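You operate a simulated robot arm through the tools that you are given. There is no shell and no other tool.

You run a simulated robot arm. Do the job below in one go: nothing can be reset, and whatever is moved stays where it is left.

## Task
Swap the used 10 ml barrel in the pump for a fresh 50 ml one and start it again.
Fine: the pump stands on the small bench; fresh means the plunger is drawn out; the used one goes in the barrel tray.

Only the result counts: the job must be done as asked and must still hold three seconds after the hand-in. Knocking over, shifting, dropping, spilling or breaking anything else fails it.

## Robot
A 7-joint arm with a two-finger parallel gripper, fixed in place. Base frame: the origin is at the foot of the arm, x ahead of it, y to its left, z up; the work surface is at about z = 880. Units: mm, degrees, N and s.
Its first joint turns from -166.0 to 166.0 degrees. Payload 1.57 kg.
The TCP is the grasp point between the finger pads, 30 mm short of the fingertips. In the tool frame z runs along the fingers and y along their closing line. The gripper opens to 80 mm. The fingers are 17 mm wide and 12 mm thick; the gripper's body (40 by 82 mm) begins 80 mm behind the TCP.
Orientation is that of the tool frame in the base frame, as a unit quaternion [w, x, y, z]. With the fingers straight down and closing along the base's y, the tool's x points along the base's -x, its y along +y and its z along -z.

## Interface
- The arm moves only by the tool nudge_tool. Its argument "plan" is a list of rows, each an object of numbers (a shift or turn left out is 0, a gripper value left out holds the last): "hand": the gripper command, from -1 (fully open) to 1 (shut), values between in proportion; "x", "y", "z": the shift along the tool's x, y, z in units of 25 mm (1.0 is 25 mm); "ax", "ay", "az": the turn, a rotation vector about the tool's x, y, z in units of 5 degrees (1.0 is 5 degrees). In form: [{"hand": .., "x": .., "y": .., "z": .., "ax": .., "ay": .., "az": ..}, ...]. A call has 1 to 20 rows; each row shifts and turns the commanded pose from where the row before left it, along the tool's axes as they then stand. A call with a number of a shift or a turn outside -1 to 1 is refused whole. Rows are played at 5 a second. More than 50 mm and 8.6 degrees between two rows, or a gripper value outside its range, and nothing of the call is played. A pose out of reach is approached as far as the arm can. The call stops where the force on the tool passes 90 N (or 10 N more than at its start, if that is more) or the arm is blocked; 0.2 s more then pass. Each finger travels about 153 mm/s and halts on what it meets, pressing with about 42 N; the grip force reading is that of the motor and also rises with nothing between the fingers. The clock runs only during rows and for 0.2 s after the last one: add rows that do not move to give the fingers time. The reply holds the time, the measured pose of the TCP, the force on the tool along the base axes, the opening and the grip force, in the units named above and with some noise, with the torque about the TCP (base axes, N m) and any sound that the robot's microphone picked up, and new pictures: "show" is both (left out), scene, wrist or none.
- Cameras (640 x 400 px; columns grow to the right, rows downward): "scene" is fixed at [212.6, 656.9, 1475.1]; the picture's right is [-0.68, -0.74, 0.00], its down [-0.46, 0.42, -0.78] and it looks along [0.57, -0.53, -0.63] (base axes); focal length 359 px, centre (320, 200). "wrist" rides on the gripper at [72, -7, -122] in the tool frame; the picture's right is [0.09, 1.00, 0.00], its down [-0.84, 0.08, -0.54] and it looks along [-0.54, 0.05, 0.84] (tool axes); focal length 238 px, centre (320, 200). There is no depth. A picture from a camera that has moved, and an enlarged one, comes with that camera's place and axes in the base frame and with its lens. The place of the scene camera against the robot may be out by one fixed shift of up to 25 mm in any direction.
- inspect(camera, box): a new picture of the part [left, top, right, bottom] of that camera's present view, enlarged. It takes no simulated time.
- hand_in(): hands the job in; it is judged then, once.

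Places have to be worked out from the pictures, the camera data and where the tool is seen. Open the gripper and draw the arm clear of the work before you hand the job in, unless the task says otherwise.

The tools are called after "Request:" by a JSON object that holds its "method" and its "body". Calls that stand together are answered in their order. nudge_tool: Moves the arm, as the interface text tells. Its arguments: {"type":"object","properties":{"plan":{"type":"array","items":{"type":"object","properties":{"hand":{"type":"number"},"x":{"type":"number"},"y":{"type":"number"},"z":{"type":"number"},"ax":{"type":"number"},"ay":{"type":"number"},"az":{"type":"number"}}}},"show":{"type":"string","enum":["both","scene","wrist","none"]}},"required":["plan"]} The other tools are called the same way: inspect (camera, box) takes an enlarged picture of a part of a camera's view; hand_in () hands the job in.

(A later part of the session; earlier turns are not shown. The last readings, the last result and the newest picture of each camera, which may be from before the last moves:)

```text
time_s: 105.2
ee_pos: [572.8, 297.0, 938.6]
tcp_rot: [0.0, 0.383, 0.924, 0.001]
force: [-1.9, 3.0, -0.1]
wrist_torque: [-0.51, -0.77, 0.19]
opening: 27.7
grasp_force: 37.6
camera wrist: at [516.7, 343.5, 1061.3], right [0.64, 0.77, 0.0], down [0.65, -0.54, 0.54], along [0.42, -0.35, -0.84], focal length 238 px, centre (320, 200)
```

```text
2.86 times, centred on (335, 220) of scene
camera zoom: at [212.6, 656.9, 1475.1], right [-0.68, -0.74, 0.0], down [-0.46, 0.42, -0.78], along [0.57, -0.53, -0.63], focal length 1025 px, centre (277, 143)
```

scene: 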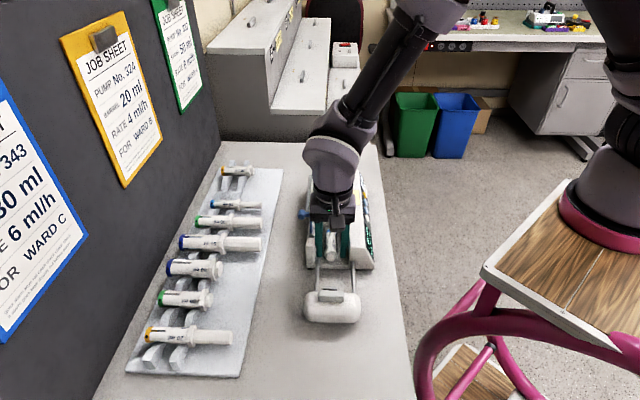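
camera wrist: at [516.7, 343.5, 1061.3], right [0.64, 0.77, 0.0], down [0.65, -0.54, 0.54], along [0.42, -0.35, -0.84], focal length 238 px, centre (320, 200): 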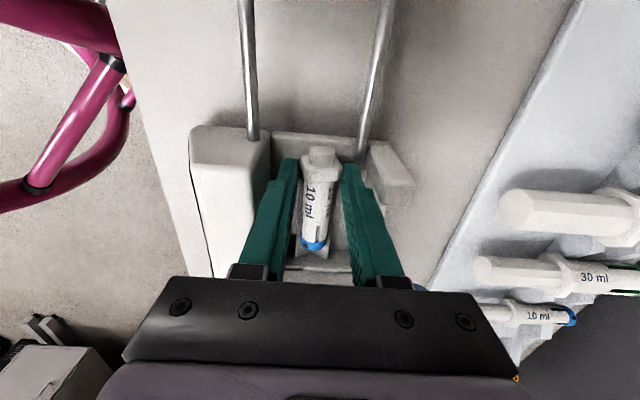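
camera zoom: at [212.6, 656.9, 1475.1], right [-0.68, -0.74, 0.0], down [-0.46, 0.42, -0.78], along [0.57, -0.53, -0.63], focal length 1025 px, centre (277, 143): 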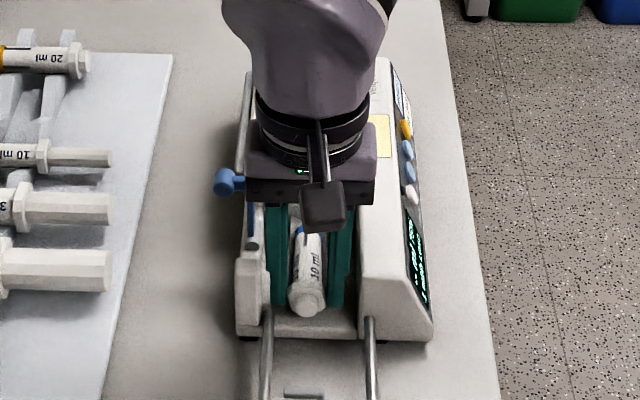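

The pump is flat again. The 27.9 mm was the cradle's own width, so its centre is b≈615. I will grip the barrel body instead, just above the cradle's V edges (tips at z≈912), near its balance point.

Request:
{"method": "nudge_tool", "body": {"plan": [{"hand": 0.1}, {}, {"z": -0.6}, {"z": -0.6}, {"x": -0.66}, {"x": -0.66}, {"z": 0.5}, {"z": 0.5}, {}]}}

Request:
{"method": "inspect", "body": {"camera": "wrist", "box": [240, 100, 400, 220]}}

```text
time_s: 107.2
ee_pos: [597.8, 272.3, 944.0]
tcp_rot: [0.0, 0.383, 0.924, 0.0]
force: [-0.5, -0.8, 0.1]
wrist_torque: [0.0, 0.0, -0.02]
opening: 36.1
grasp_force: 0.1
camera wrist: at [541.2, 319.9, 1066.3], right [0.64, 0.77, 0.0], down [0.65, -0.54, 0.54], along [0.42, -0.35, -0.84], focal length 238 px, centre (320, 200)
```

scene: 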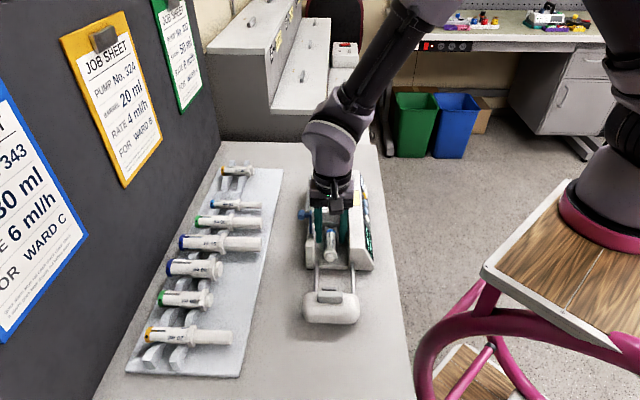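
wrist: 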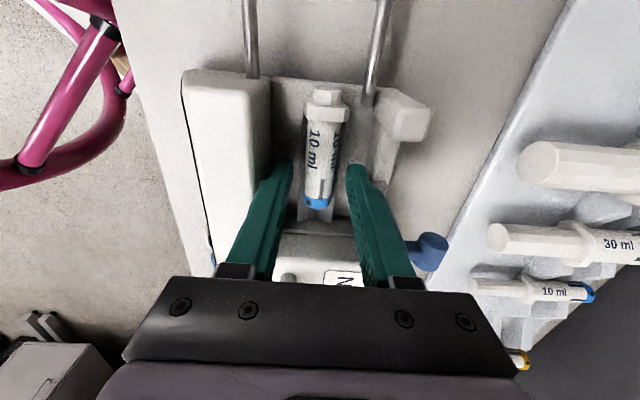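

```text
3.33 times, centred on (320, 160) of wrist
camera zoom: at [541.2, 319.9, 1066.3], right [0.64, 0.77, 0.0], down [0.65, -0.54, 0.54], along [0.42, -0.35, -0.84], focal length 794 px, centre (320, 333)
```

zoom: 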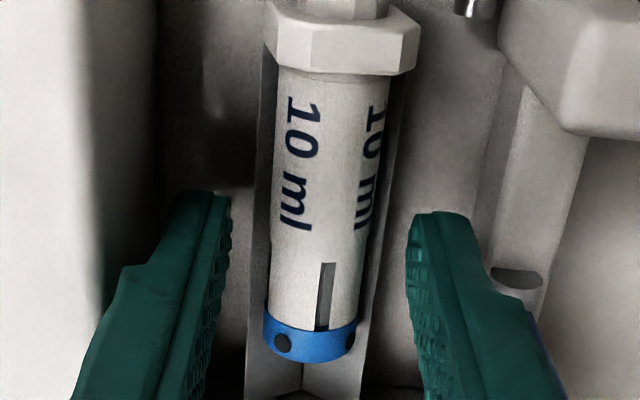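

Aligned over the barrel's middle. I lower 2 mm and close, expecting about 20 mm.

Request:
{"method": "nudge_tool", "body": {"plan": [{"z": 0.08}, {"hand": 1}, {}, {}, {}], "show": "wrist"}}

Request:
{"method": "inspect", "body": {"camera": "wrist", "box": [240, 100, 400, 220]}}

```text
time_s: 108.4
ee_pos: [598.0, 274.1, 941.4]
tcp_rot: [0.0, 0.383, 0.924, -0.001]
force: [-2.9, -3.0, 4.4]
wrist_torque: [-0.01, 0.18, -0.15]
opening: 27.6
grasp_force: 38.7
camera wrist: at [540.7, 320.3, 1064.2], right [0.64, 0.77, 0.0], down [0.65, -0.54, 0.54], along [0.42, -0.35, -0.84], focal length 238 px, centre (320, 200)
```

wrist: 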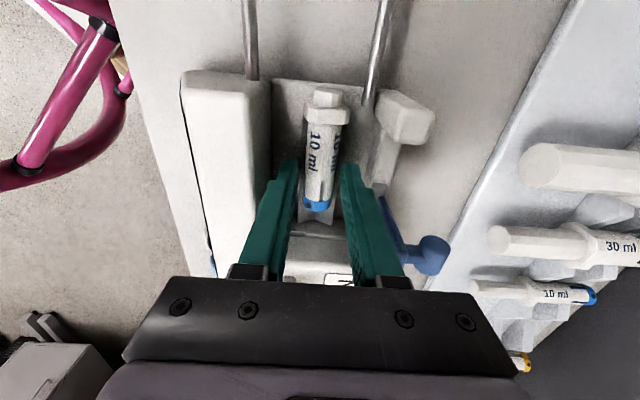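

```text
3.33 times, centred on (320, 160) of wrist
camera zoom: at [540.7, 320.3, 1064.2], right [0.64, 0.77, 0.0], down [0.65, -0.54, 0.54], along [0.42, -0.35, -0.84], focal length 794 px, centre (320, 333)
```

zoom: 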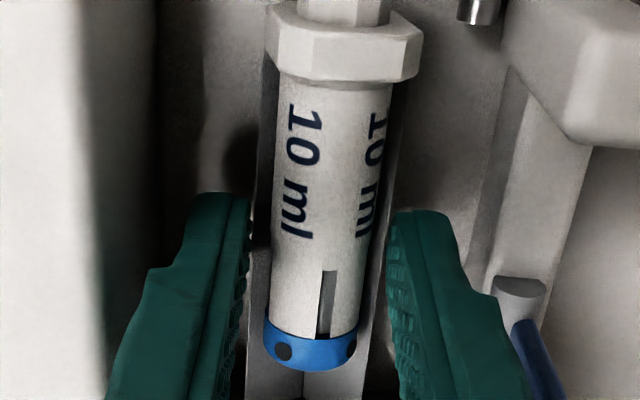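

It still meets the cradle (27.6 mm), so the V edges are higher. I open, go up 4 mm and try again.

Request:
{"method": "nudge_tool", "body": {"plan": [{"hand": 0.1}, {}, {"z": -0.18}, {"hand": 1}, {}, {}, {}], "show": "wrist"}}

```text
time_s: 110.0
ee_pos: [596.3, 274.4, 945.6]
tcp_rot: [0.0, 0.382, 0.924, 0.0]
force: [-0.8, 0.3, 0.6]
wrist_torque: [0.0, 0.0, 0.01]
opening: 18.2
grasp_force: 32.7
camera wrist: at [540.8, 320.6, 1068.4], right [0.64, 0.77, 0.0], down [0.65, -0.54, 0.54], along [0.42, -0.35, -0.84], focal length 238 px, centre (320, 200)
```

wrist: 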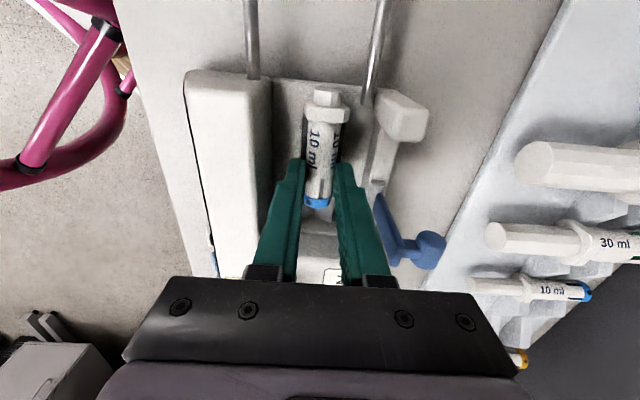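

Now 18.2 mm: the body is gripped a little above its equator. I try 1.5 mm lower for a better hold.

Request:
{"method": "nudge_tool", "body": {"plan": [{"hand": 0.2}, {}, {"z": 0.07}, {"hand": 1}, {}, {}, {}], "show": "none"}}

```text
time_s: 111.6
ee_pos: [598.3, 273.7, 945.1]
tcp_rot: [0.0, 0.382, 0.924, 0.001]
force: [0.1, -0.5, 0.3]
wrist_torque: [0.0, 0.02, 0.02]
opening: 18.3
grasp_force: 33.1
```

The opening didn't change, so 18.3 mm is the true diameter and the grip is on the equator. I lift gently.

Request:
{"method": "nudge_tool", "body": {"plan": [{"z": -0.1}, {"z": -0.2}, {"z": -0.3}, {"z": -0.4}, {}]}}

Request:
{"method": "inspect", "body": {"camera": "wrist", "box": [240, 80, 400, 200]}}

```text
time_s: 112.8
ee_pos: [598.9, 274.0, 970.3]
tcp_rot: [0.001, 0.382, 0.924, 0.0]
force: [-0.4, 0.1, -0.1]
wrist_torque: [0.0, 0.01, 0.04]
opening: 18.2
grasp_force: 32.9
camera wrist: at [541.6, 320.3, 1092.0], right [0.64, 0.77, 0.0], down [0.65, -0.54, 0.54], along [0.42, -0.35, -0.84], focal length 238 px, centre (320, 200)
```

scene: 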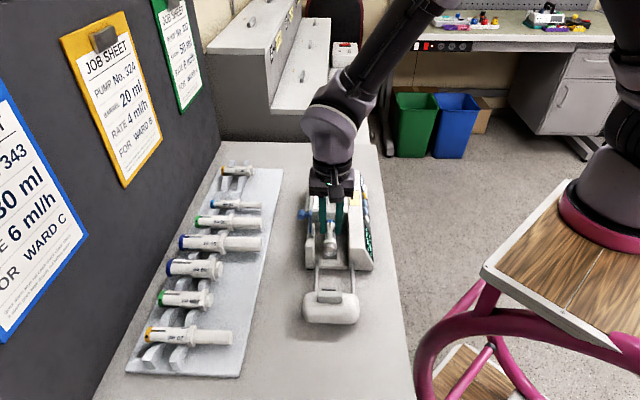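
wrist: 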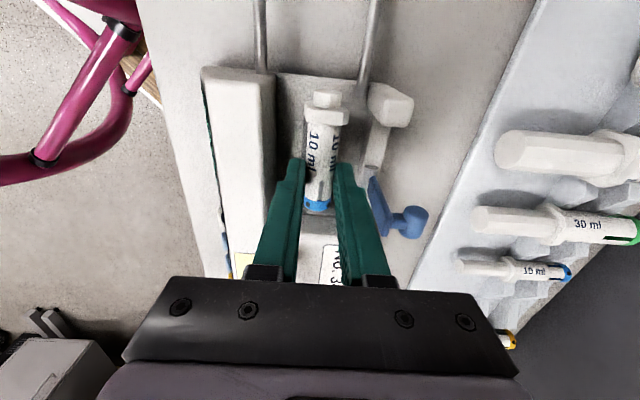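

```text
3.33 times, centred on (320, 140) of wrist
camera zoom: at [541.6, 320.3, 1092.0], right [0.64, 0.77, 0.0], down [0.65, -0.54, 0.54], along [0.42, -0.35, -0.84], focal length 794 px, centre (320, 400)
```

zoom: 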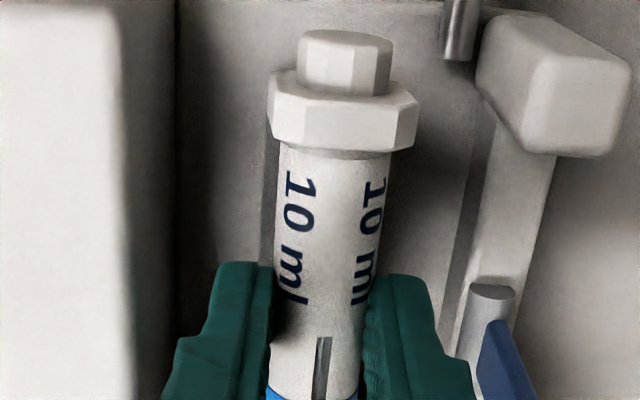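

The barrel is out and held. I rise well clear and turn 90° so it lines up with the tray's slots (cap outward).

Request:
{"method": "nudge_tool", "body": {"plan": [{"z": -0.8}, {"z": -0.8}, {"z": -0.9}, {"z": -0.9}, {"z": -0.9}, {"az": -1}, {"az": -1}, {"az": -1}, {"az": -1}, {"az": -1}, {"az": -1}, {"az": -1}, {"az": -1}, {"az": -1}, {"az": -1}, {"az": -1}, {"az": -1}, {"az": -1}, {"az": -1}], "show": "none"}}

Request:
{"method": "nudge_tool", "body": {"plan": [{"az": -1}, {"az": -1}, {"az": -1}, {"az": -1}, {"x": -0.8}, {"x": -0.8}, {}]}}

Request:
{"method": "inspect", "body": {"camera": "wrist", "box": [40, 60, 640, 260]}}

Request:
{"method": "inspect", "body": {"camera": "scene", "box": [180, 150, 290, 220]}}

```text
time_s: 116.8
ee_pos: [598.3, 272.9, 1077.2]
tcp_rot: [0.0, -0.217, 0.976, 0.0]
force: [-0.1, 0.4, 1.0]
wrist_torque: [0.01, -0.03, -0.01]
opening: 18.5
grasp_force: 32.7
```

```text
time_s: 118.4
ee_pos: [625.8, 301.5, 1077.1]
tcp_rot: [0.0, -0.382, 0.924, 0.0]
force: [0.6, 1.0, -0.3]
wrist_torque: [-0.02, -0.01, -0.02]
opening: 18.5
grasp_force: 32.8
camera wrist: at [579.0, 246.4, 1199.1], right [-0.77, 0.64, 0.0], down [0.54, 0.65, 0.54], along [0.35, 0.42, -0.84], focal length 238 px, centre (320, 200)
```

scene: 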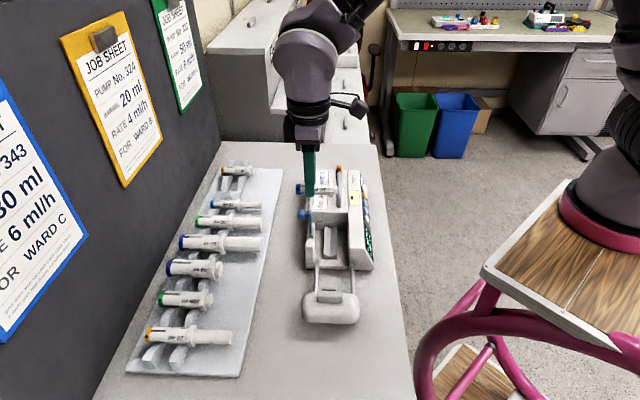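
wrist: 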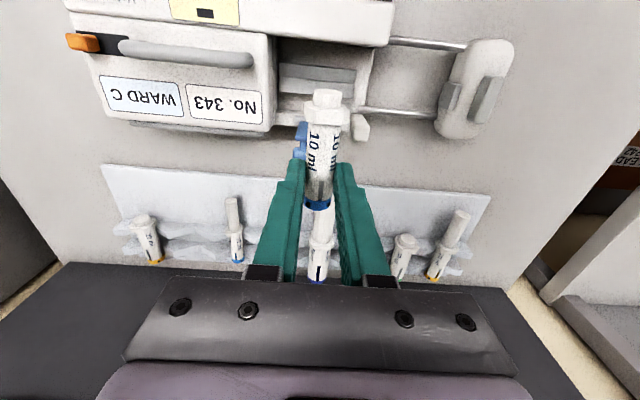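

```text
1.07 times, centred on (340, 160) of wrist (not enlarged: the box is as wide or as high as the picture)
camera zoom: at [579.0, 246.4, 1199.1], right [-0.77, 0.64, 0.0], down [0.54, 0.65, 0.54], along [0.35, 0.42, -0.84], focal length 254 px, centre (299, 243)
```

zoom: 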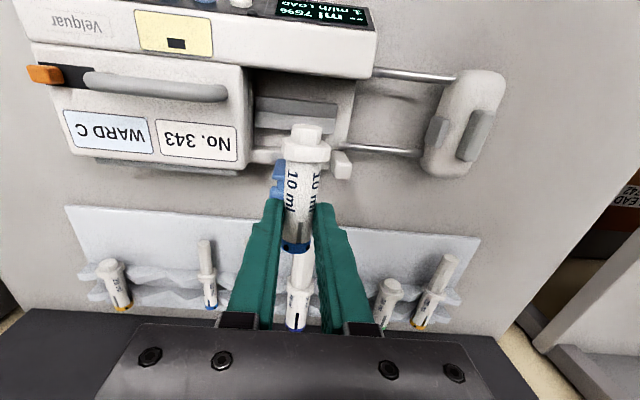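

```text
5.71 times, centred on (235, 185) of scene
camera zoom: at [212.6, 656.9, 1475.1], right [-0.68, -0.74, 0.0], down [-0.46, 0.42, -0.78], along [0.57, -0.53, -0.63], focal length 2049 px, centre (806, 286)
```

zoom: 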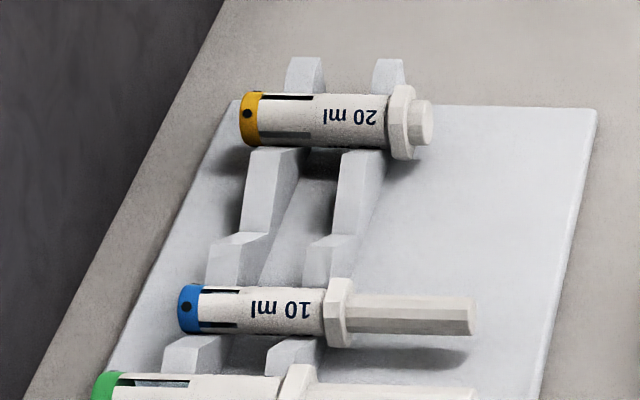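

Only one slot is empty: between the far 20 ml and the 10 ml barrel. I zoom in on it with the wrist camera.

Request:
{"method": "inspect", "body": {"camera": "wrist", "box": [110, 190, 270, 280]}}

```text
4.00 times, centred on (190, 235) of wrist
camera zoom: at [579.0, 246.4, 1199.1], right [-0.77, 0.64, 0.0], down [0.54, 0.65, 0.54], along [0.35, 0.42, -0.84], focal length 953 px, centre (840, 60)
```

zoom: 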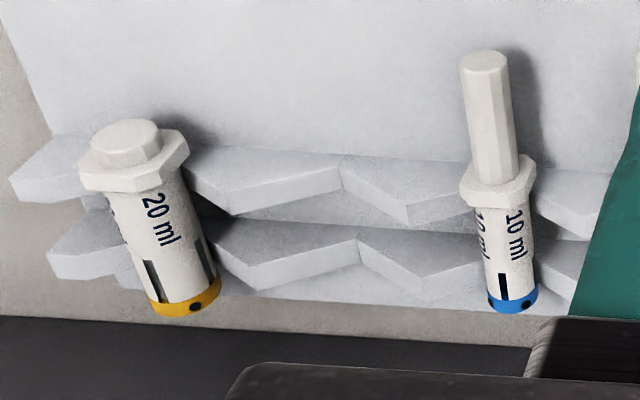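

The empty slot is roughly at (912, 335), close to the reach limit. I carry the barrel there high up and look again.

Request:
{"method": "nudge_tool", "body": {"plan": [{"x": -0.904, "y": -0.715}, {"x": -0.904, "y": -0.715}, {"x": -0.904, "y": -0.715}, {"x": -0.904, "y": -0.715}, {"x": -0.904, "y": -0.715}, {"x": -0.904, "y": -0.715}, {"x": -0.904, "y": -0.715}, {}]}}

Request:
{"method": "inspect", "body": {"camera": "wrist", "box": [180, 60, 460, 240]}}

```text
time_s: 120.2
ee_pos: [825.8, 324.4, 1076.5]
tcp_rot: [0.0, -0.382, 0.924, 0.0]
force: [0.4, -0.1, -0.4]
wrist_torque: [-0.02, 0.04, 0.0]
opening: 18.2
grasp_force: 32.4
camera wrist: at [779.0, 269.0, 1198.4], right [-0.77, 0.64, 0.0], down [0.54, 0.65, 0.54], along [0.35, 0.42, -0.84], focal length 238 px, centre (320, 200)
```

scene: 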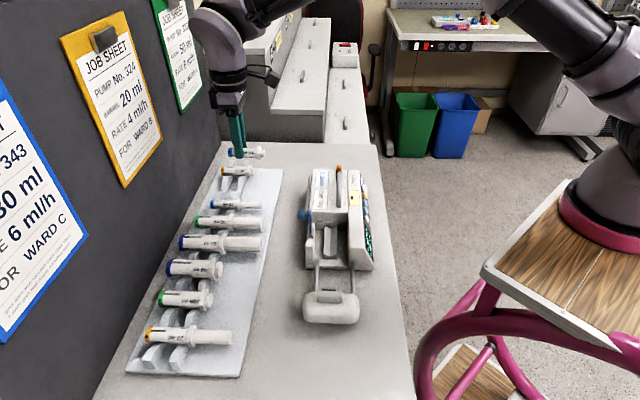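
wrist: 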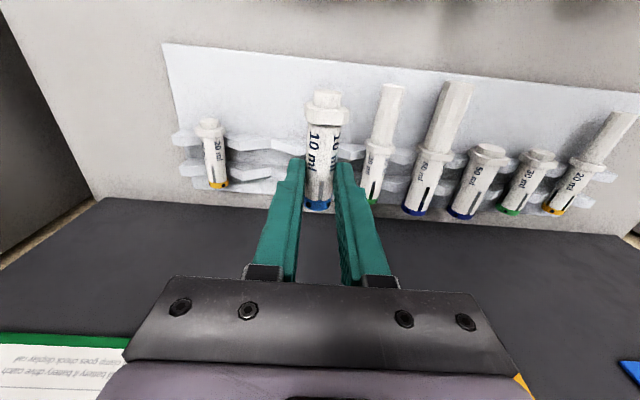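

```text
2.22 times, centred on (320, 150) of wrist
camera zoom: at [779.0, 269.0, 1198.4], right [-0.77, 0.64, 0.0], down [0.54, 0.65, 0.54], along [0.35, 0.42, -0.84], focal length 530 px, centre (320, 311)
```

zoom: 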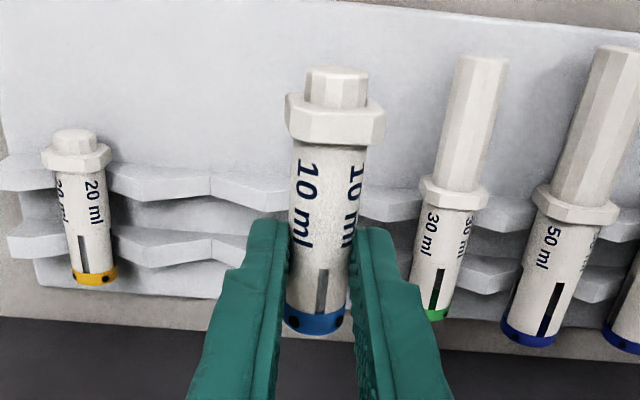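

From two views the empty slot's valley is at a≈−416, with rails at b≈845–860 and 885–900, so the barrel middle should go to a≈−416, b≈872.5. I move there, lower to z≈1000 and check.

Request:
{"method": "nudge_tool", "body": {"plan": [{"x": -0.79, "y": -0.82}, {"x": -0.79, "y": -0.82}, {"x": -0.79, "y": -0.82}, {"z": 0.8}, {"z": 0.8}, {"z": 0.8}, {"z": 0.7}, {}]}}

Request:
{"method": "inspect", "body": {"camera": "wrist", "box": [200, 60, 440, 220]}}

Request:
{"method": "inspect", "body": {"camera": "scene", "box": [180, 110, 290, 220]}}

```text
time_s: 122.0
ee_pos: [912.3, 322.0, 1000.2]
tcp_rot: [0.0, -0.382, 0.924, 0.0]
force: [0.0, -0.6, -0.4]
wrist_torque: [0.0, 0.02, 0.0]
opening: 18.3
grasp_force: 32.7
camera wrist: at [864.4, 268.1, 1122.2], right [-0.77, 0.64, 0.0], down [0.54, 0.65, 0.54], along [0.35, 0.42, -0.84], focal length 238 px, centre (320, 200)
```

scene: 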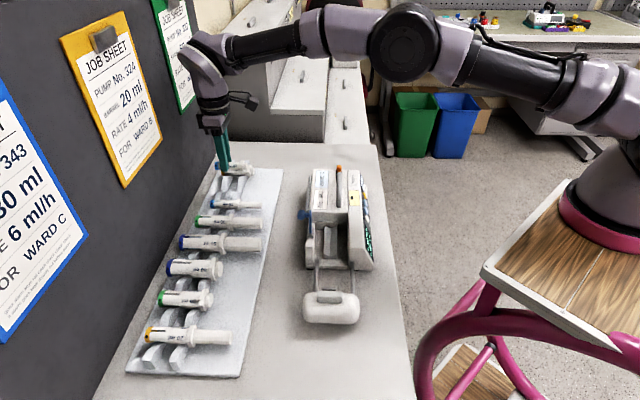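
wrist: 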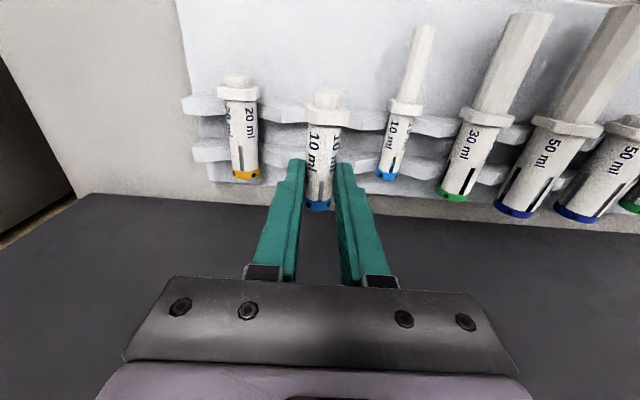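

```text
2.50 times, centred on (320, 140) of wrist
camera zoom: at [864.4, 268.1, 1122.2], right [-0.77, 0.64, 0.0], down [0.54, 0.65, 0.54], along [0.35, 0.42, -0.84], focal length 596 px, centre (320, 350)
```

zoom: 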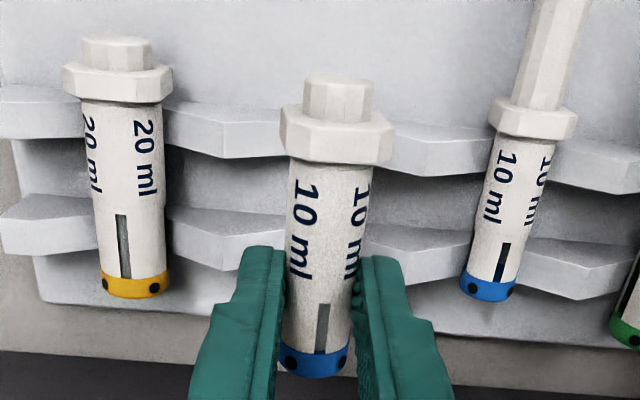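

```text
3.64 times, centred on (235, 165) of scene
camera zoom: at [212.6, 656.9, 1475.1], right [-0.68, -0.74, 0.0], down [-0.46, 0.42, -0.78], along [0.57, -0.53, -0.63], focal length 1304 px, centre (629, 327)
```

zoom: 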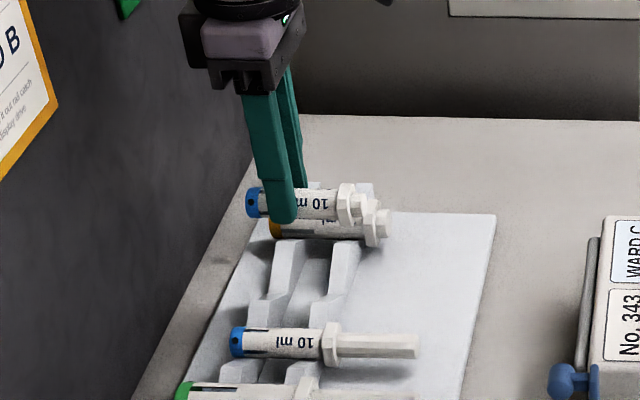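

The held barrel matches its neighbours' position (slot centre a≈−418, flange and cap at the same b). I lower it to z≈948 and then gently until it rests.

Request:
{"method": "nudge_tool", "body": {"plan": [{"z": 0.7, "y": -0.03}, {"z": 0.7}, {"z": 0.7}, {}]}}

Request:
{"method": "inspect", "body": {"camera": "wrist", "box": [200, 60, 440, 220]}}

Request:
{"method": "inspect", "body": {"camera": "scene", "box": [180, 130, 290, 220]}}

```text
time_s: 123.0
ee_pos: [912.6, 323.5, 947.2]
tcp_rot: [0.0, -0.383, 0.924, 0.0]
force: [-0.1, 0.3, -0.4]
wrist_torque: [0.02, -0.03, -0.03]
opening: 18.5
grasp_force: 32.9
camera wrist: at [865.4, 267.9, 1069.5], right [-0.77, 0.64, 0.0], down [0.54, 0.65, 0.54], along [0.35, 0.42, -0.84], focal length 238 px, centre (320, 200)
```

scene: 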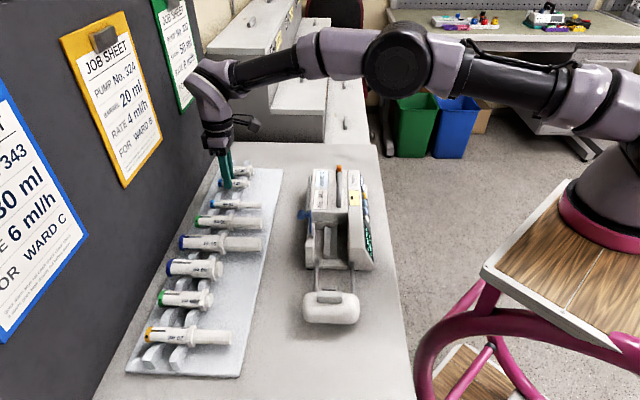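
wrist: 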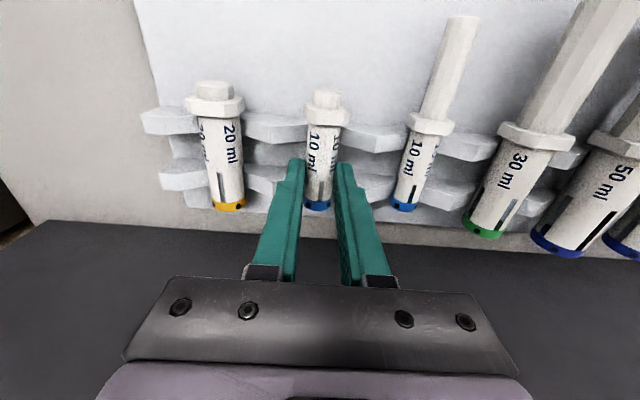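

```text
2.50 times, centred on (320, 140) of wrist
camera zoom: at [865.4, 267.9, 1069.5], right [-0.77, 0.64, 0.0], down [0.54, 0.65, 0.54], along [0.35, 0.42, -0.84], focal length 596 px, centre (320, 350)
```

zoom: 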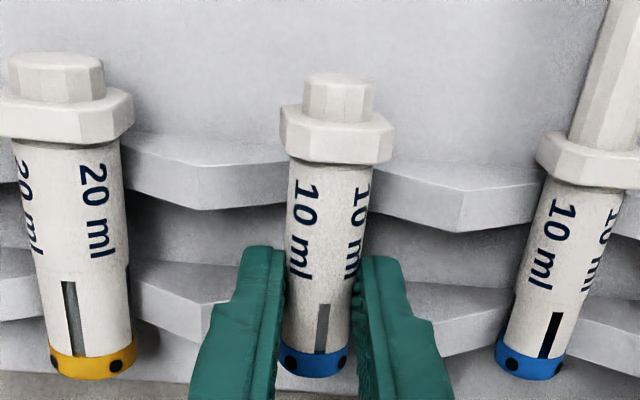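

```text
4.44 times, centred on (235, 175) of scene
camera zoom: at [212.6, 656.9, 1475.1], right [-0.68, -0.74, 0.0], down [-0.46, 0.42, -0.78], along [0.57, -0.53, -0.63], focal length 1594 px, centre (698, 311)
```

zoom: 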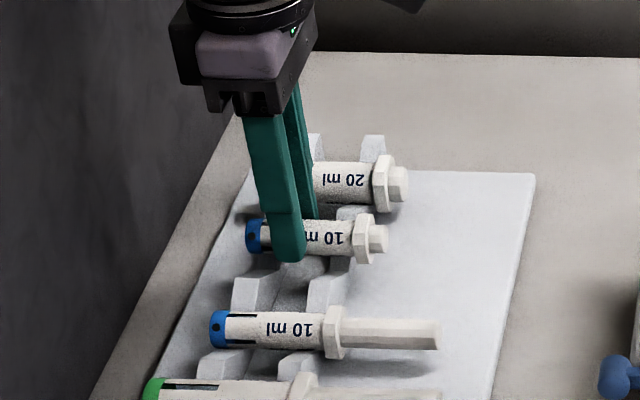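

Request:
{"method": "nudge_tool", "body": {"plan": [{"z": 0.1}, {"z": 0.1}, {}], "show": "none"}}

Request:
{"method": "nudge_tool", "body": {"plan": [{"z": 0.08}, {}], "show": "none"}}

```text
time_s: 123.8
ee_pos: [913.5, 322.5, 942.3]
tcp_rot: [0.0, -0.383, 0.924, 0.0]
force: [-0.9, 0.3, -0.3]
wrist_torque: [0.01, 0.0, -0.01]
opening: 18.1
grasp_force: 33.0
```

```text
time_s: 124.4
ee_pos: [913.5, 322.6, 940.6]
tcp_rot: [-0.001, -0.383, 0.924, 0.0]
force: [0.2, -0.1, 0.3]
wrist_torque: [0.01, 0.0, 0.01]
opening: 18.2
grasp_force: 33.0
```

Request:
{"method": "nudge_tool", "body": {"plan": [{"z": 0.06}, {}], "show": "none"}}

Request:
{"method": "nudge_tool", "body": {"plan": [{"z": 0.06}, {}], "show": "none"}}

Request:
{"method": "nudge_tool", "body": {"plan": [{"z": 0.06}, {}], "show": "wrist"}}

Request:
{"method": "inspect", "body": {"camera": "wrist", "box": [200, 60, 440, 220]}}

```text
time_s: 125.0
ee_pos: [912.7, 322.4, 938.5]
tcp_rot: [0.001, -0.382, 0.924, 0.0]
force: [-0.6, 1.1, 0.6]
wrist_torque: [0.0, -0.01, 0.0]
opening: 18.1
grasp_force: 32.6
```

```text
time_s: 125.6
ee_pos: [913.1, 322.4, 936.4]
tcp_rot: [0.0, -0.382, 0.924, 0.0]
force: [-0.1, 0.2, -0.2]
wrist_torque: [0.02, 0.01, 0.0]
opening: 18.2
grasp_force: 32.3
```

```text
time_s: 126.2
ee_pos: [913.8, 321.8, 936.3]
tcp_rot: [0.0, -0.383, 0.924, 0.0]
force: [-3.3, 2.8, 8.9]
wrist_torque: [-0.05, 0.08, -0.02]
opening: 17.9
grasp_force: 32.4
camera wrist: at [865.2, 267.4, 1058.2], right [-0.77, 0.64, 0.0], down [0.54, 0.65, 0.54], along [0.35, 0.42, -0.84], focal length 238 px, centre (320, 200)
```

wrist: 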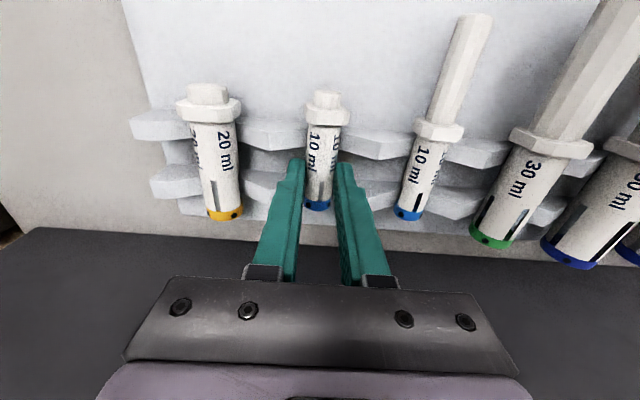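

```text
2.50 times, centred on (320, 140) of wrist
camera zoom: at [865.2, 267.4, 1058.2], right [-0.77, 0.64, 0.0], down [0.54, 0.65, 0.54], along [0.35, 0.42, -0.84], focal length 596 px, centre (320, 350)
```

zoom: 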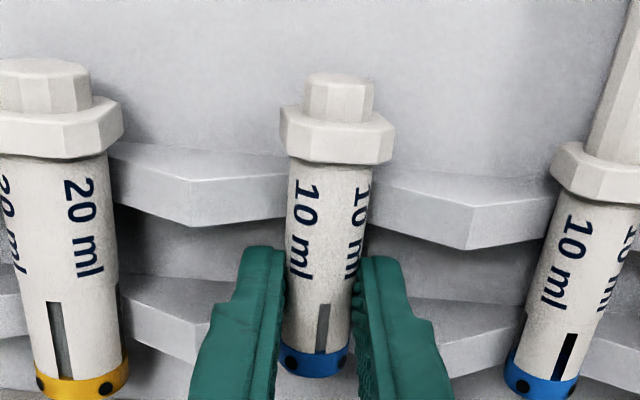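

Contact: about 9 N upward with a slight sideways push of 4 N. I shift 1 mm towards +a, ease off, and check again.

Request:
{"method": "nudge_tool", "body": {"plan": [{"y": 0.05, "z": -0.03}, {}, {}], "show": "none"}}

Request:
{"method": "nudge_tool", "body": {"plan": [{"z": 0.05}, {}, {}], "show": "none"}}

```text
time_s: 127.0
ee_pos: [911.1, 322.3, 936.5]
tcp_rot: [0.0, -0.383, 0.924, 0.0]
force: [-0.6, 0.8, 2.5]
wrist_torque: [0.05, -0.03, 0.01]
opening: 18.1
grasp_force: 33.1
```

```text
time_s: 127.8
ee_pos: [911.9, 323.4, 936.1]
tcp_rot: [0.001, -0.383, 0.924, 0.0]
force: [-1.1, 2.5, 9.9]
wrist_torque: [-0.01, 0.1, -0.03]
opening: 18.1
grasp_force: 32.3
```

It is resting in the notch. I ease up half a millimetre, open the fingers a little, and rise.

Request:
{"method": "nudge_tool", "body": {"plan": [{"z": -0.03}, {"hand": 0.35}, {}, {"hand": 0.2}, {}, {"z": -0.4}, {"z": -0.8}, {"z": -0.9}, {"z": -0.9}, {}]}}

Request:
{"method": "inspect", "body": {"camera": "wrist", "box": [160, 40, 480, 240]}}

Request:
{"method": "inspect", "body": {"camera": "scene", "box": [180, 130, 290, 260]}}

```text
time_s: 130.0
ee_pos: [911.3, 323.1, 1010.9]
tcp_rot: [0.001, -0.383, 0.924, 0.0]
force: [-0.3, -0.2, 0.4]
wrist_torque: [-0.03, -0.02, -0.02]
opening: 32.0
grasp_force: 0.1
camera wrist: at [863.8, 268.4, 1132.6], right [-0.77, 0.64, 0.0], down [0.54, 0.65, 0.54], along [0.35, 0.42, -0.84], focal length 238 px, centre (320, 200)
```

scene: 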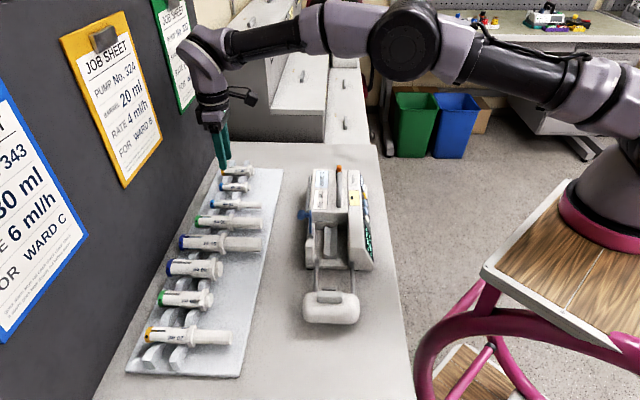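
wrist: 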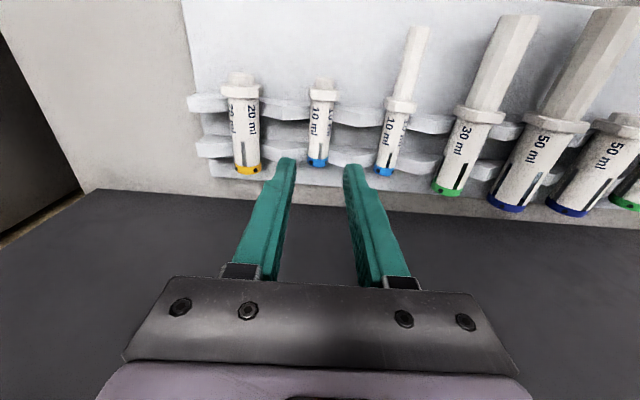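

```text
2.00 times, centred on (320, 140) of wrist
camera zoom: at [863.8, 268.4, 1132.6], right [-0.77, 0.64, 0.0], down [0.54, 0.65, 0.54], along [0.35, 0.42, -0.84], focal length 477 px, centre (320, 320)
```

zoom: 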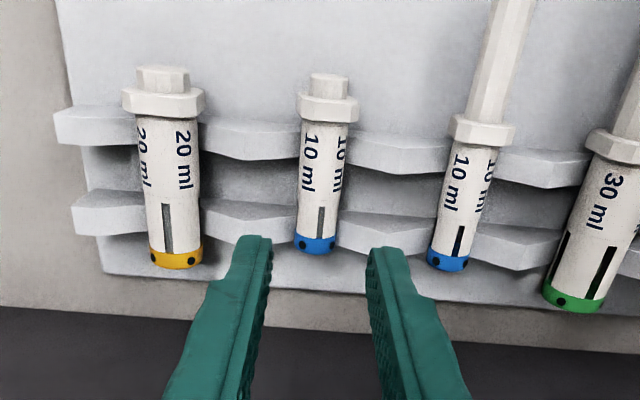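

```text
3.08 times, centred on (235, 195) of scene
camera zoom: at [212.6, 656.9, 1475.1], right [-0.68, -0.74, 0.0], down [-0.46, 0.42, -0.78], along [0.57, -0.53, -0.63], focal length 1104 px, centre (582, 215)
```

zoom: 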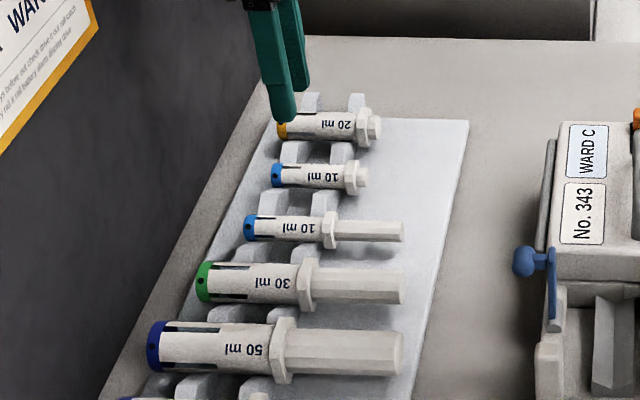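

The used 10 ml barrel lies properly in the tray's empty slot. Next I go over the fresh 50 ml barrel (fifth slot, expected a≈−207) and measure it.

Request:
{"method": "nudge_tool", "body": {"plan": [{"z": -0.8, "y": 0.9, "hand": -0.4}, {"y": 0.93}, {"y": 0.93}, {"y": 0.93}, {"y": 0.93}, {"y": 0.93}, {"y": 0.93}, {"y": 0.93}, {"y": 0.93}, {}]}}

Request:
{"method": "inspect", "body": {"camera": "wrist", "box": [200, 0, 440, 200]}}

```text
time_s: 132.2
ee_pos: [764.0, 470.2, 1029.3]
tcp_rot: [-0.001, -0.383, 0.924, 0.0]
force: [0.6, 0.5, -0.7]
wrist_torque: [0.01, 0.01, 0.01]
opening: 55.8
grasp_force: 0.1
camera wrist: at [716.5, 415.1, 1151.7], right [-0.77, 0.64, 0.0], down [0.54, 0.65, 0.54], along [0.35, 0.42, -0.84], focal length 238 px, centre (320, 200)
```

scene: 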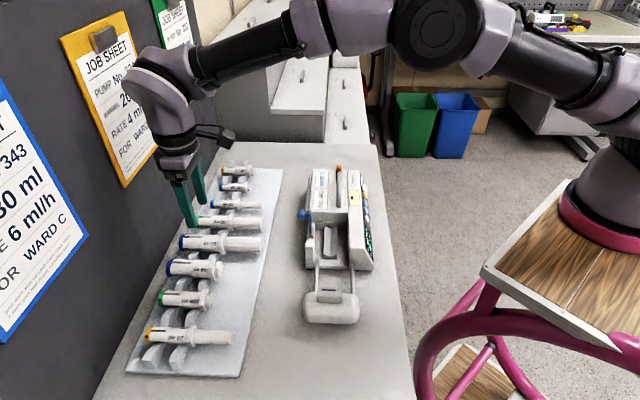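
wrist: 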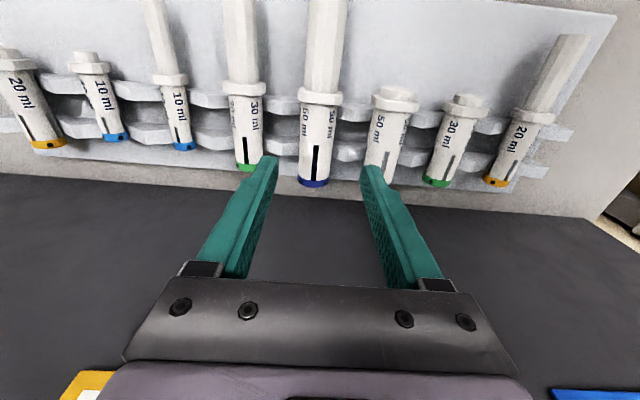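

```text
2.00 times, centred on (320, 100) of wrist
camera zoom: at [716.5, 415.1, 1151.7], right [-0.77, 0.64, 0.0], down [0.54, 0.65, 0.54], along [0.35, 0.42, -0.84], focal length 477 px, centre (320, 400)
```

zoom: 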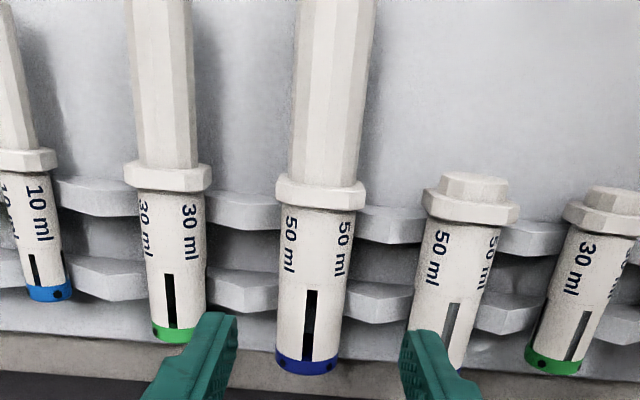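

The fresh 50 ml's axis is at a≈−210.5, about 32.6 mm in diameter, with its flange at b≈840. The fingers fit between the rails at b≈872.5. I shift, descend with the fingers straddling it, and check before closing.

Request:
{"method": "nudge_tool", "body": {"plan": [{"y": -0.11}, {"z": 0.9}, {"z": 0.9}, {"z": 0.9}, {}], "show": "wrist"}}

Request:
{"method": "inspect", "body": {"camera": "wrist", "box": [220, 40, 420, 200]}}

Request:
{"method": "inspect", "body": {"camera": "scene", "box": [160, 190, 280, 270]}}

```text
time_s: 133.4
ee_pos: [766.9, 467.1, 962.4]
tcp_rot: [-0.001, -0.383, 0.924, 0.0]
force: [0.2, 0.6, 0.7]
wrist_torque: [0.02, 0.01, 0.03]
opening: 56.2
grasp_force: 0.1
camera wrist: at [719.9, 413.0, 1084.3], right [-0.77, 0.64, 0.0], down [0.54, 0.65, 0.54], along [0.35, 0.42, -0.84], focal length 238 px, centre (320, 200)
```

wrist: 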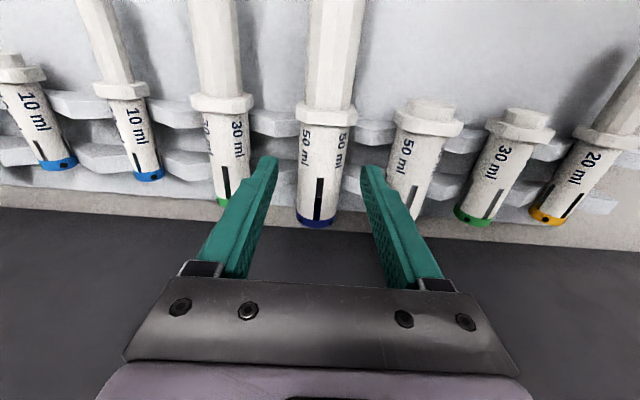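

```text
2.50 times, centred on (320, 120) of wrist
camera zoom: at [719.9, 413.0, 1084.3], right [-0.77, 0.64, 0.0], down [0.54, 0.65, 0.54], along [0.35, 0.42, -0.84], focal length 596 px, centre (320, 400)
```

zoom: 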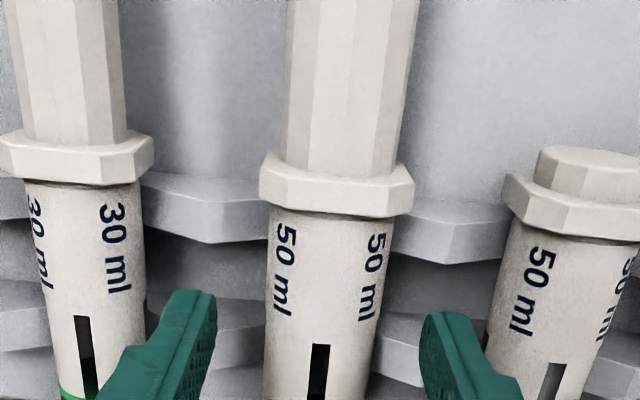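

```text
5.00 times, centred on (220, 230) of scene
camera zoom: at [212.6, 656.9, 1475.1], right [-0.68, -0.74, 0.0], down [-0.46, 0.42, -0.78], along [0.57, -0.53, -0.63], focal length 1793 px, centre (820, 50)
```

zoom: 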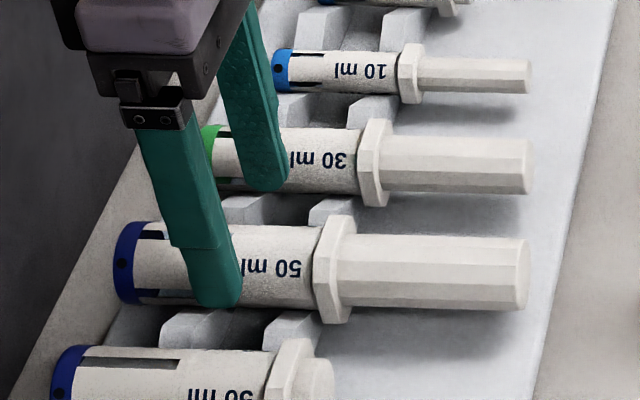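

Before going lower I check the rail positions against the fingertips.

Request:
{"method": "inspect", "body": {"camera": "wrist", "box": [330, 100, 410, 170]}}

Request:
{"method": "inspect", "body": {"camera": "scene", "box": [180, 225, 240, 270]}}

```text
5.71 times, centred on (370, 135) of wrist
camera zoom: at [719.9, 413.0, 1084.3], right [-0.77, 0.64, 0.0], down [0.54, 0.65, 0.54], along [0.35, 0.42, -0.84], focal length 1362 px, centre (34, 571)
```

zoom: 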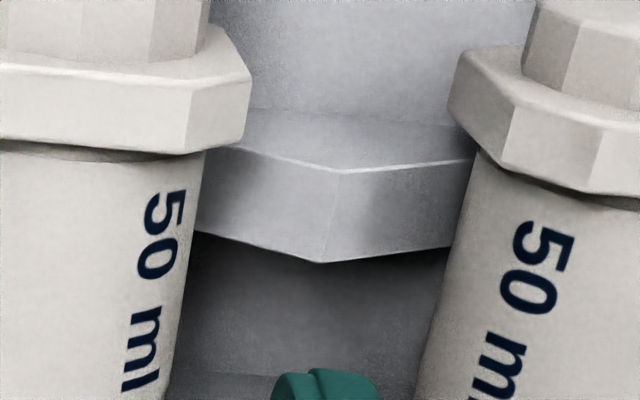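

```text
8.89 times, centred on (210, 248) of scene
camera zoom: at [212.6, 656.9, 1475.1], right [-0.68, -0.74, 0.0], down [-0.46, 0.42, -0.78], along [0.57, -0.53, -0.63], focal length 3188 px, centre (1298, -222)
```

zoom: 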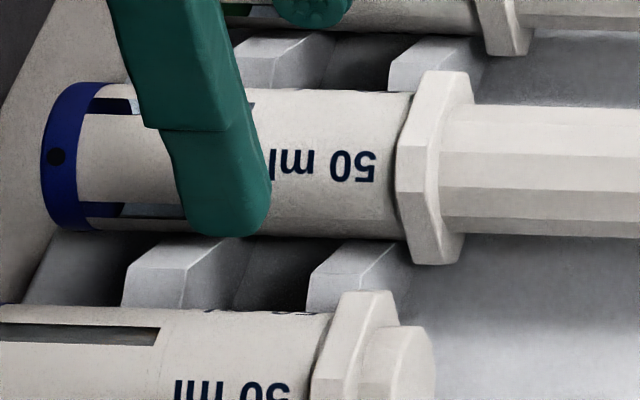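

The gap between the rails is about 862–886 and the fingers span about 864–881, so they fit. I centre by 1 mm, descend to z≈930, and close on the 50 ml body.

Request:
{"method": "nudge_tool", "body": {"plan": [{"y": 0.04, "x": -0.02}, {"z": 0.45}, {"z": 0.45}, {"z": 0.4}, {}], "show": "none"}}

Request:
{"method": "nudge_tool", "body": {"plan": [{"hand": 1}, {}, {}, {}]}}

Request:
{"method": "inspect", "body": {"camera": "wrist", "box": [220, 40, 420, 200]}}

```text
time_s: 134.6
ee_pos: [766.9, 470.3, 929.9]
tcp_rot: [0.0, -0.382, 0.924, 0.001]
force: [0.2, -1.1, 0.3]
wrist_torque: [0.0, -0.03, -0.01]
opening: 56.1
grasp_force: 0.0
```

```text
time_s: 135.6
ee_pos: [765.7, 470.4, 930.1]
tcp_rot: [0.0, -0.383, 0.924, 0.0]
force: [2.7, -1.2, 1.9]
wrist_torque: [-0.1, -0.01, 0.05]
opening: 32.3
grasp_force: 40.6
camera wrist: at [719.3, 415.4, 1052.9], right [-0.77, 0.64, 0.0], down [0.54, 0.65, 0.54], along [0.35, 0.42, -0.84], focal length 238 px, centre (320, 200)
```

scene: 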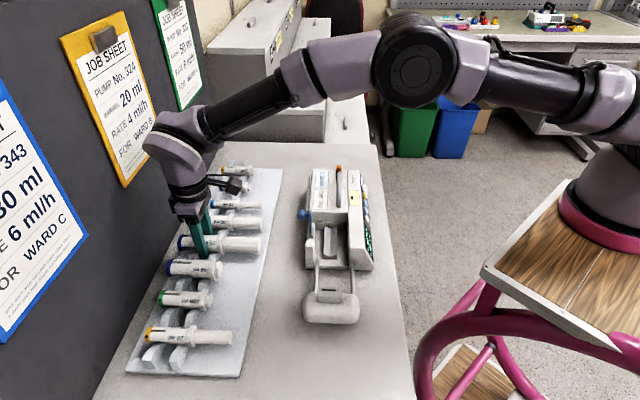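
wrist: 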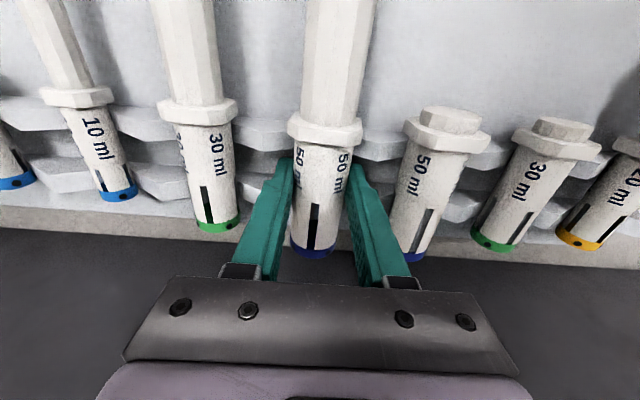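

```text
2.50 times, centred on (320, 120) of wrist
camera zoom: at [719.3, 415.4, 1052.9], right [-0.77, 0.64, 0.0], down [0.54, 0.65, 0.54], along [0.35, 0.42, -0.84], focal length 596 px, centre (320, 400)
```

zoom: 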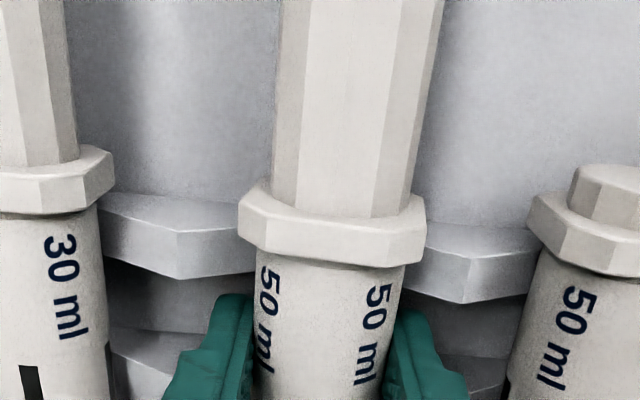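

Held at 32.3 mm. I lift gently and check.

Request:
{"method": "nudge_tool", "body": {"plan": [{"z": -0.2}, {"z": -0.3}, {"z": -0.4}, {"z": -0.6}, {"z": -0.8}, {"z": -0.8}, {}]}}

Request:
{"method": "inspect", "body": {"camera": "wrist", "box": [220, 0, 420, 240]}}

Request:
{"method": "inspect", "body": {"camera": "scene", "box": [150, 150, 290, 290]}}

```text
time_s: 137.2
ee_pos: [766.4, 470.2, 1008.1]
tcp_rot: [0.0, -0.382, 0.924, 0.0]
force: [0.5, 0.1, 0.0]
wrist_torque: [0.01, 0.0, -0.02]
opening: 32.1
grasp_force: 40.8
camera wrist: at [719.0, 414.4, 1130.4], right [-0.77, 0.64, 0.0], down [0.54, 0.65, 0.54], along [0.35, 0.42, -0.84], focal length 238 px, centre (320, 200)
```

scene: 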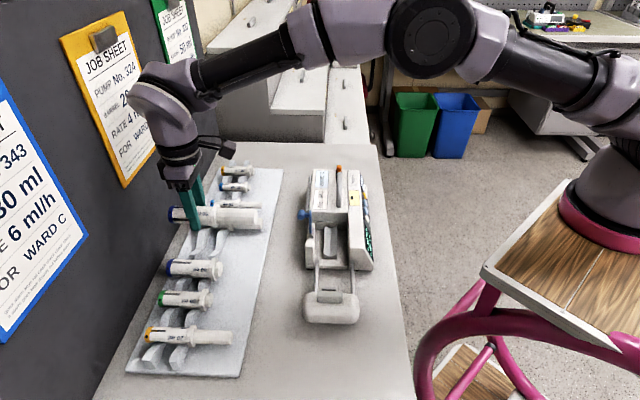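
wrist: 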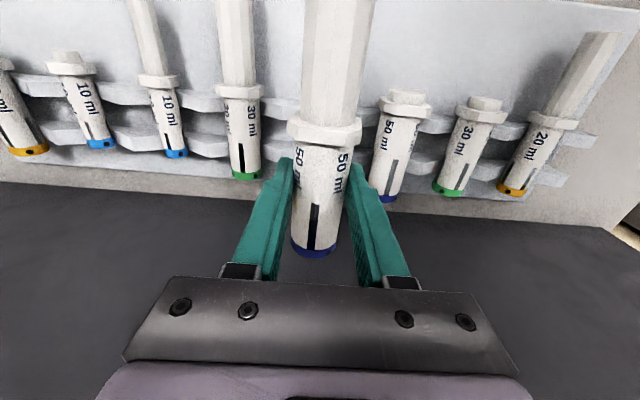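

```text
1.67 times, centred on (320, 120) of wrist
camera zoom: at [719.0, 414.4, 1130.4], right [-0.77, 0.64, 0.0], down [0.54, 0.65, 0.54], along [0.35, 0.42, -0.84], focal length 397 px, centre (320, 333)
```

zoom: 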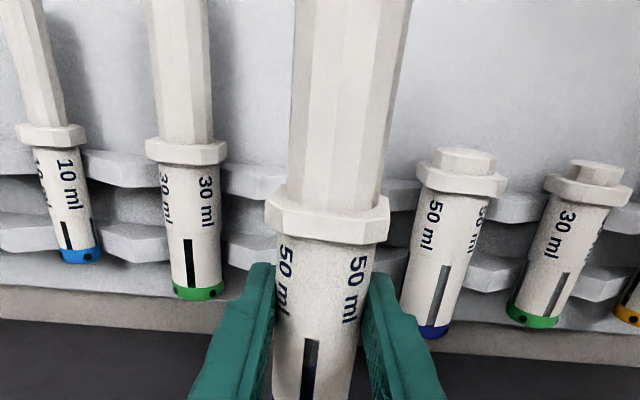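

```text
2.86 times, centred on (220, 220) of scene
camera zoom: at [212.6, 656.9, 1475.1], right [-0.68, -0.74, 0.0], down [-0.46, 0.42, -0.78], along [0.57, -0.53, -0.63], focal length 1025 px, centre (606, 143)
```

zoom: 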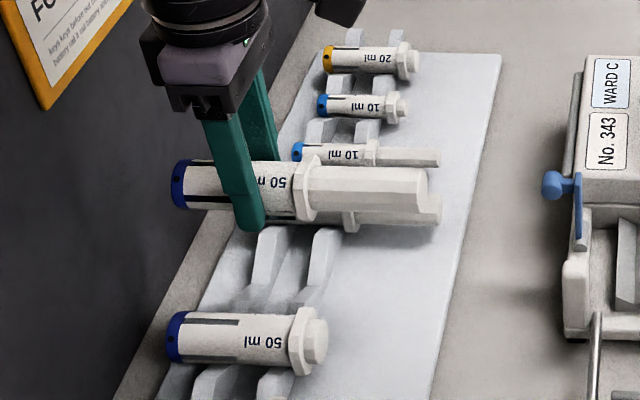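

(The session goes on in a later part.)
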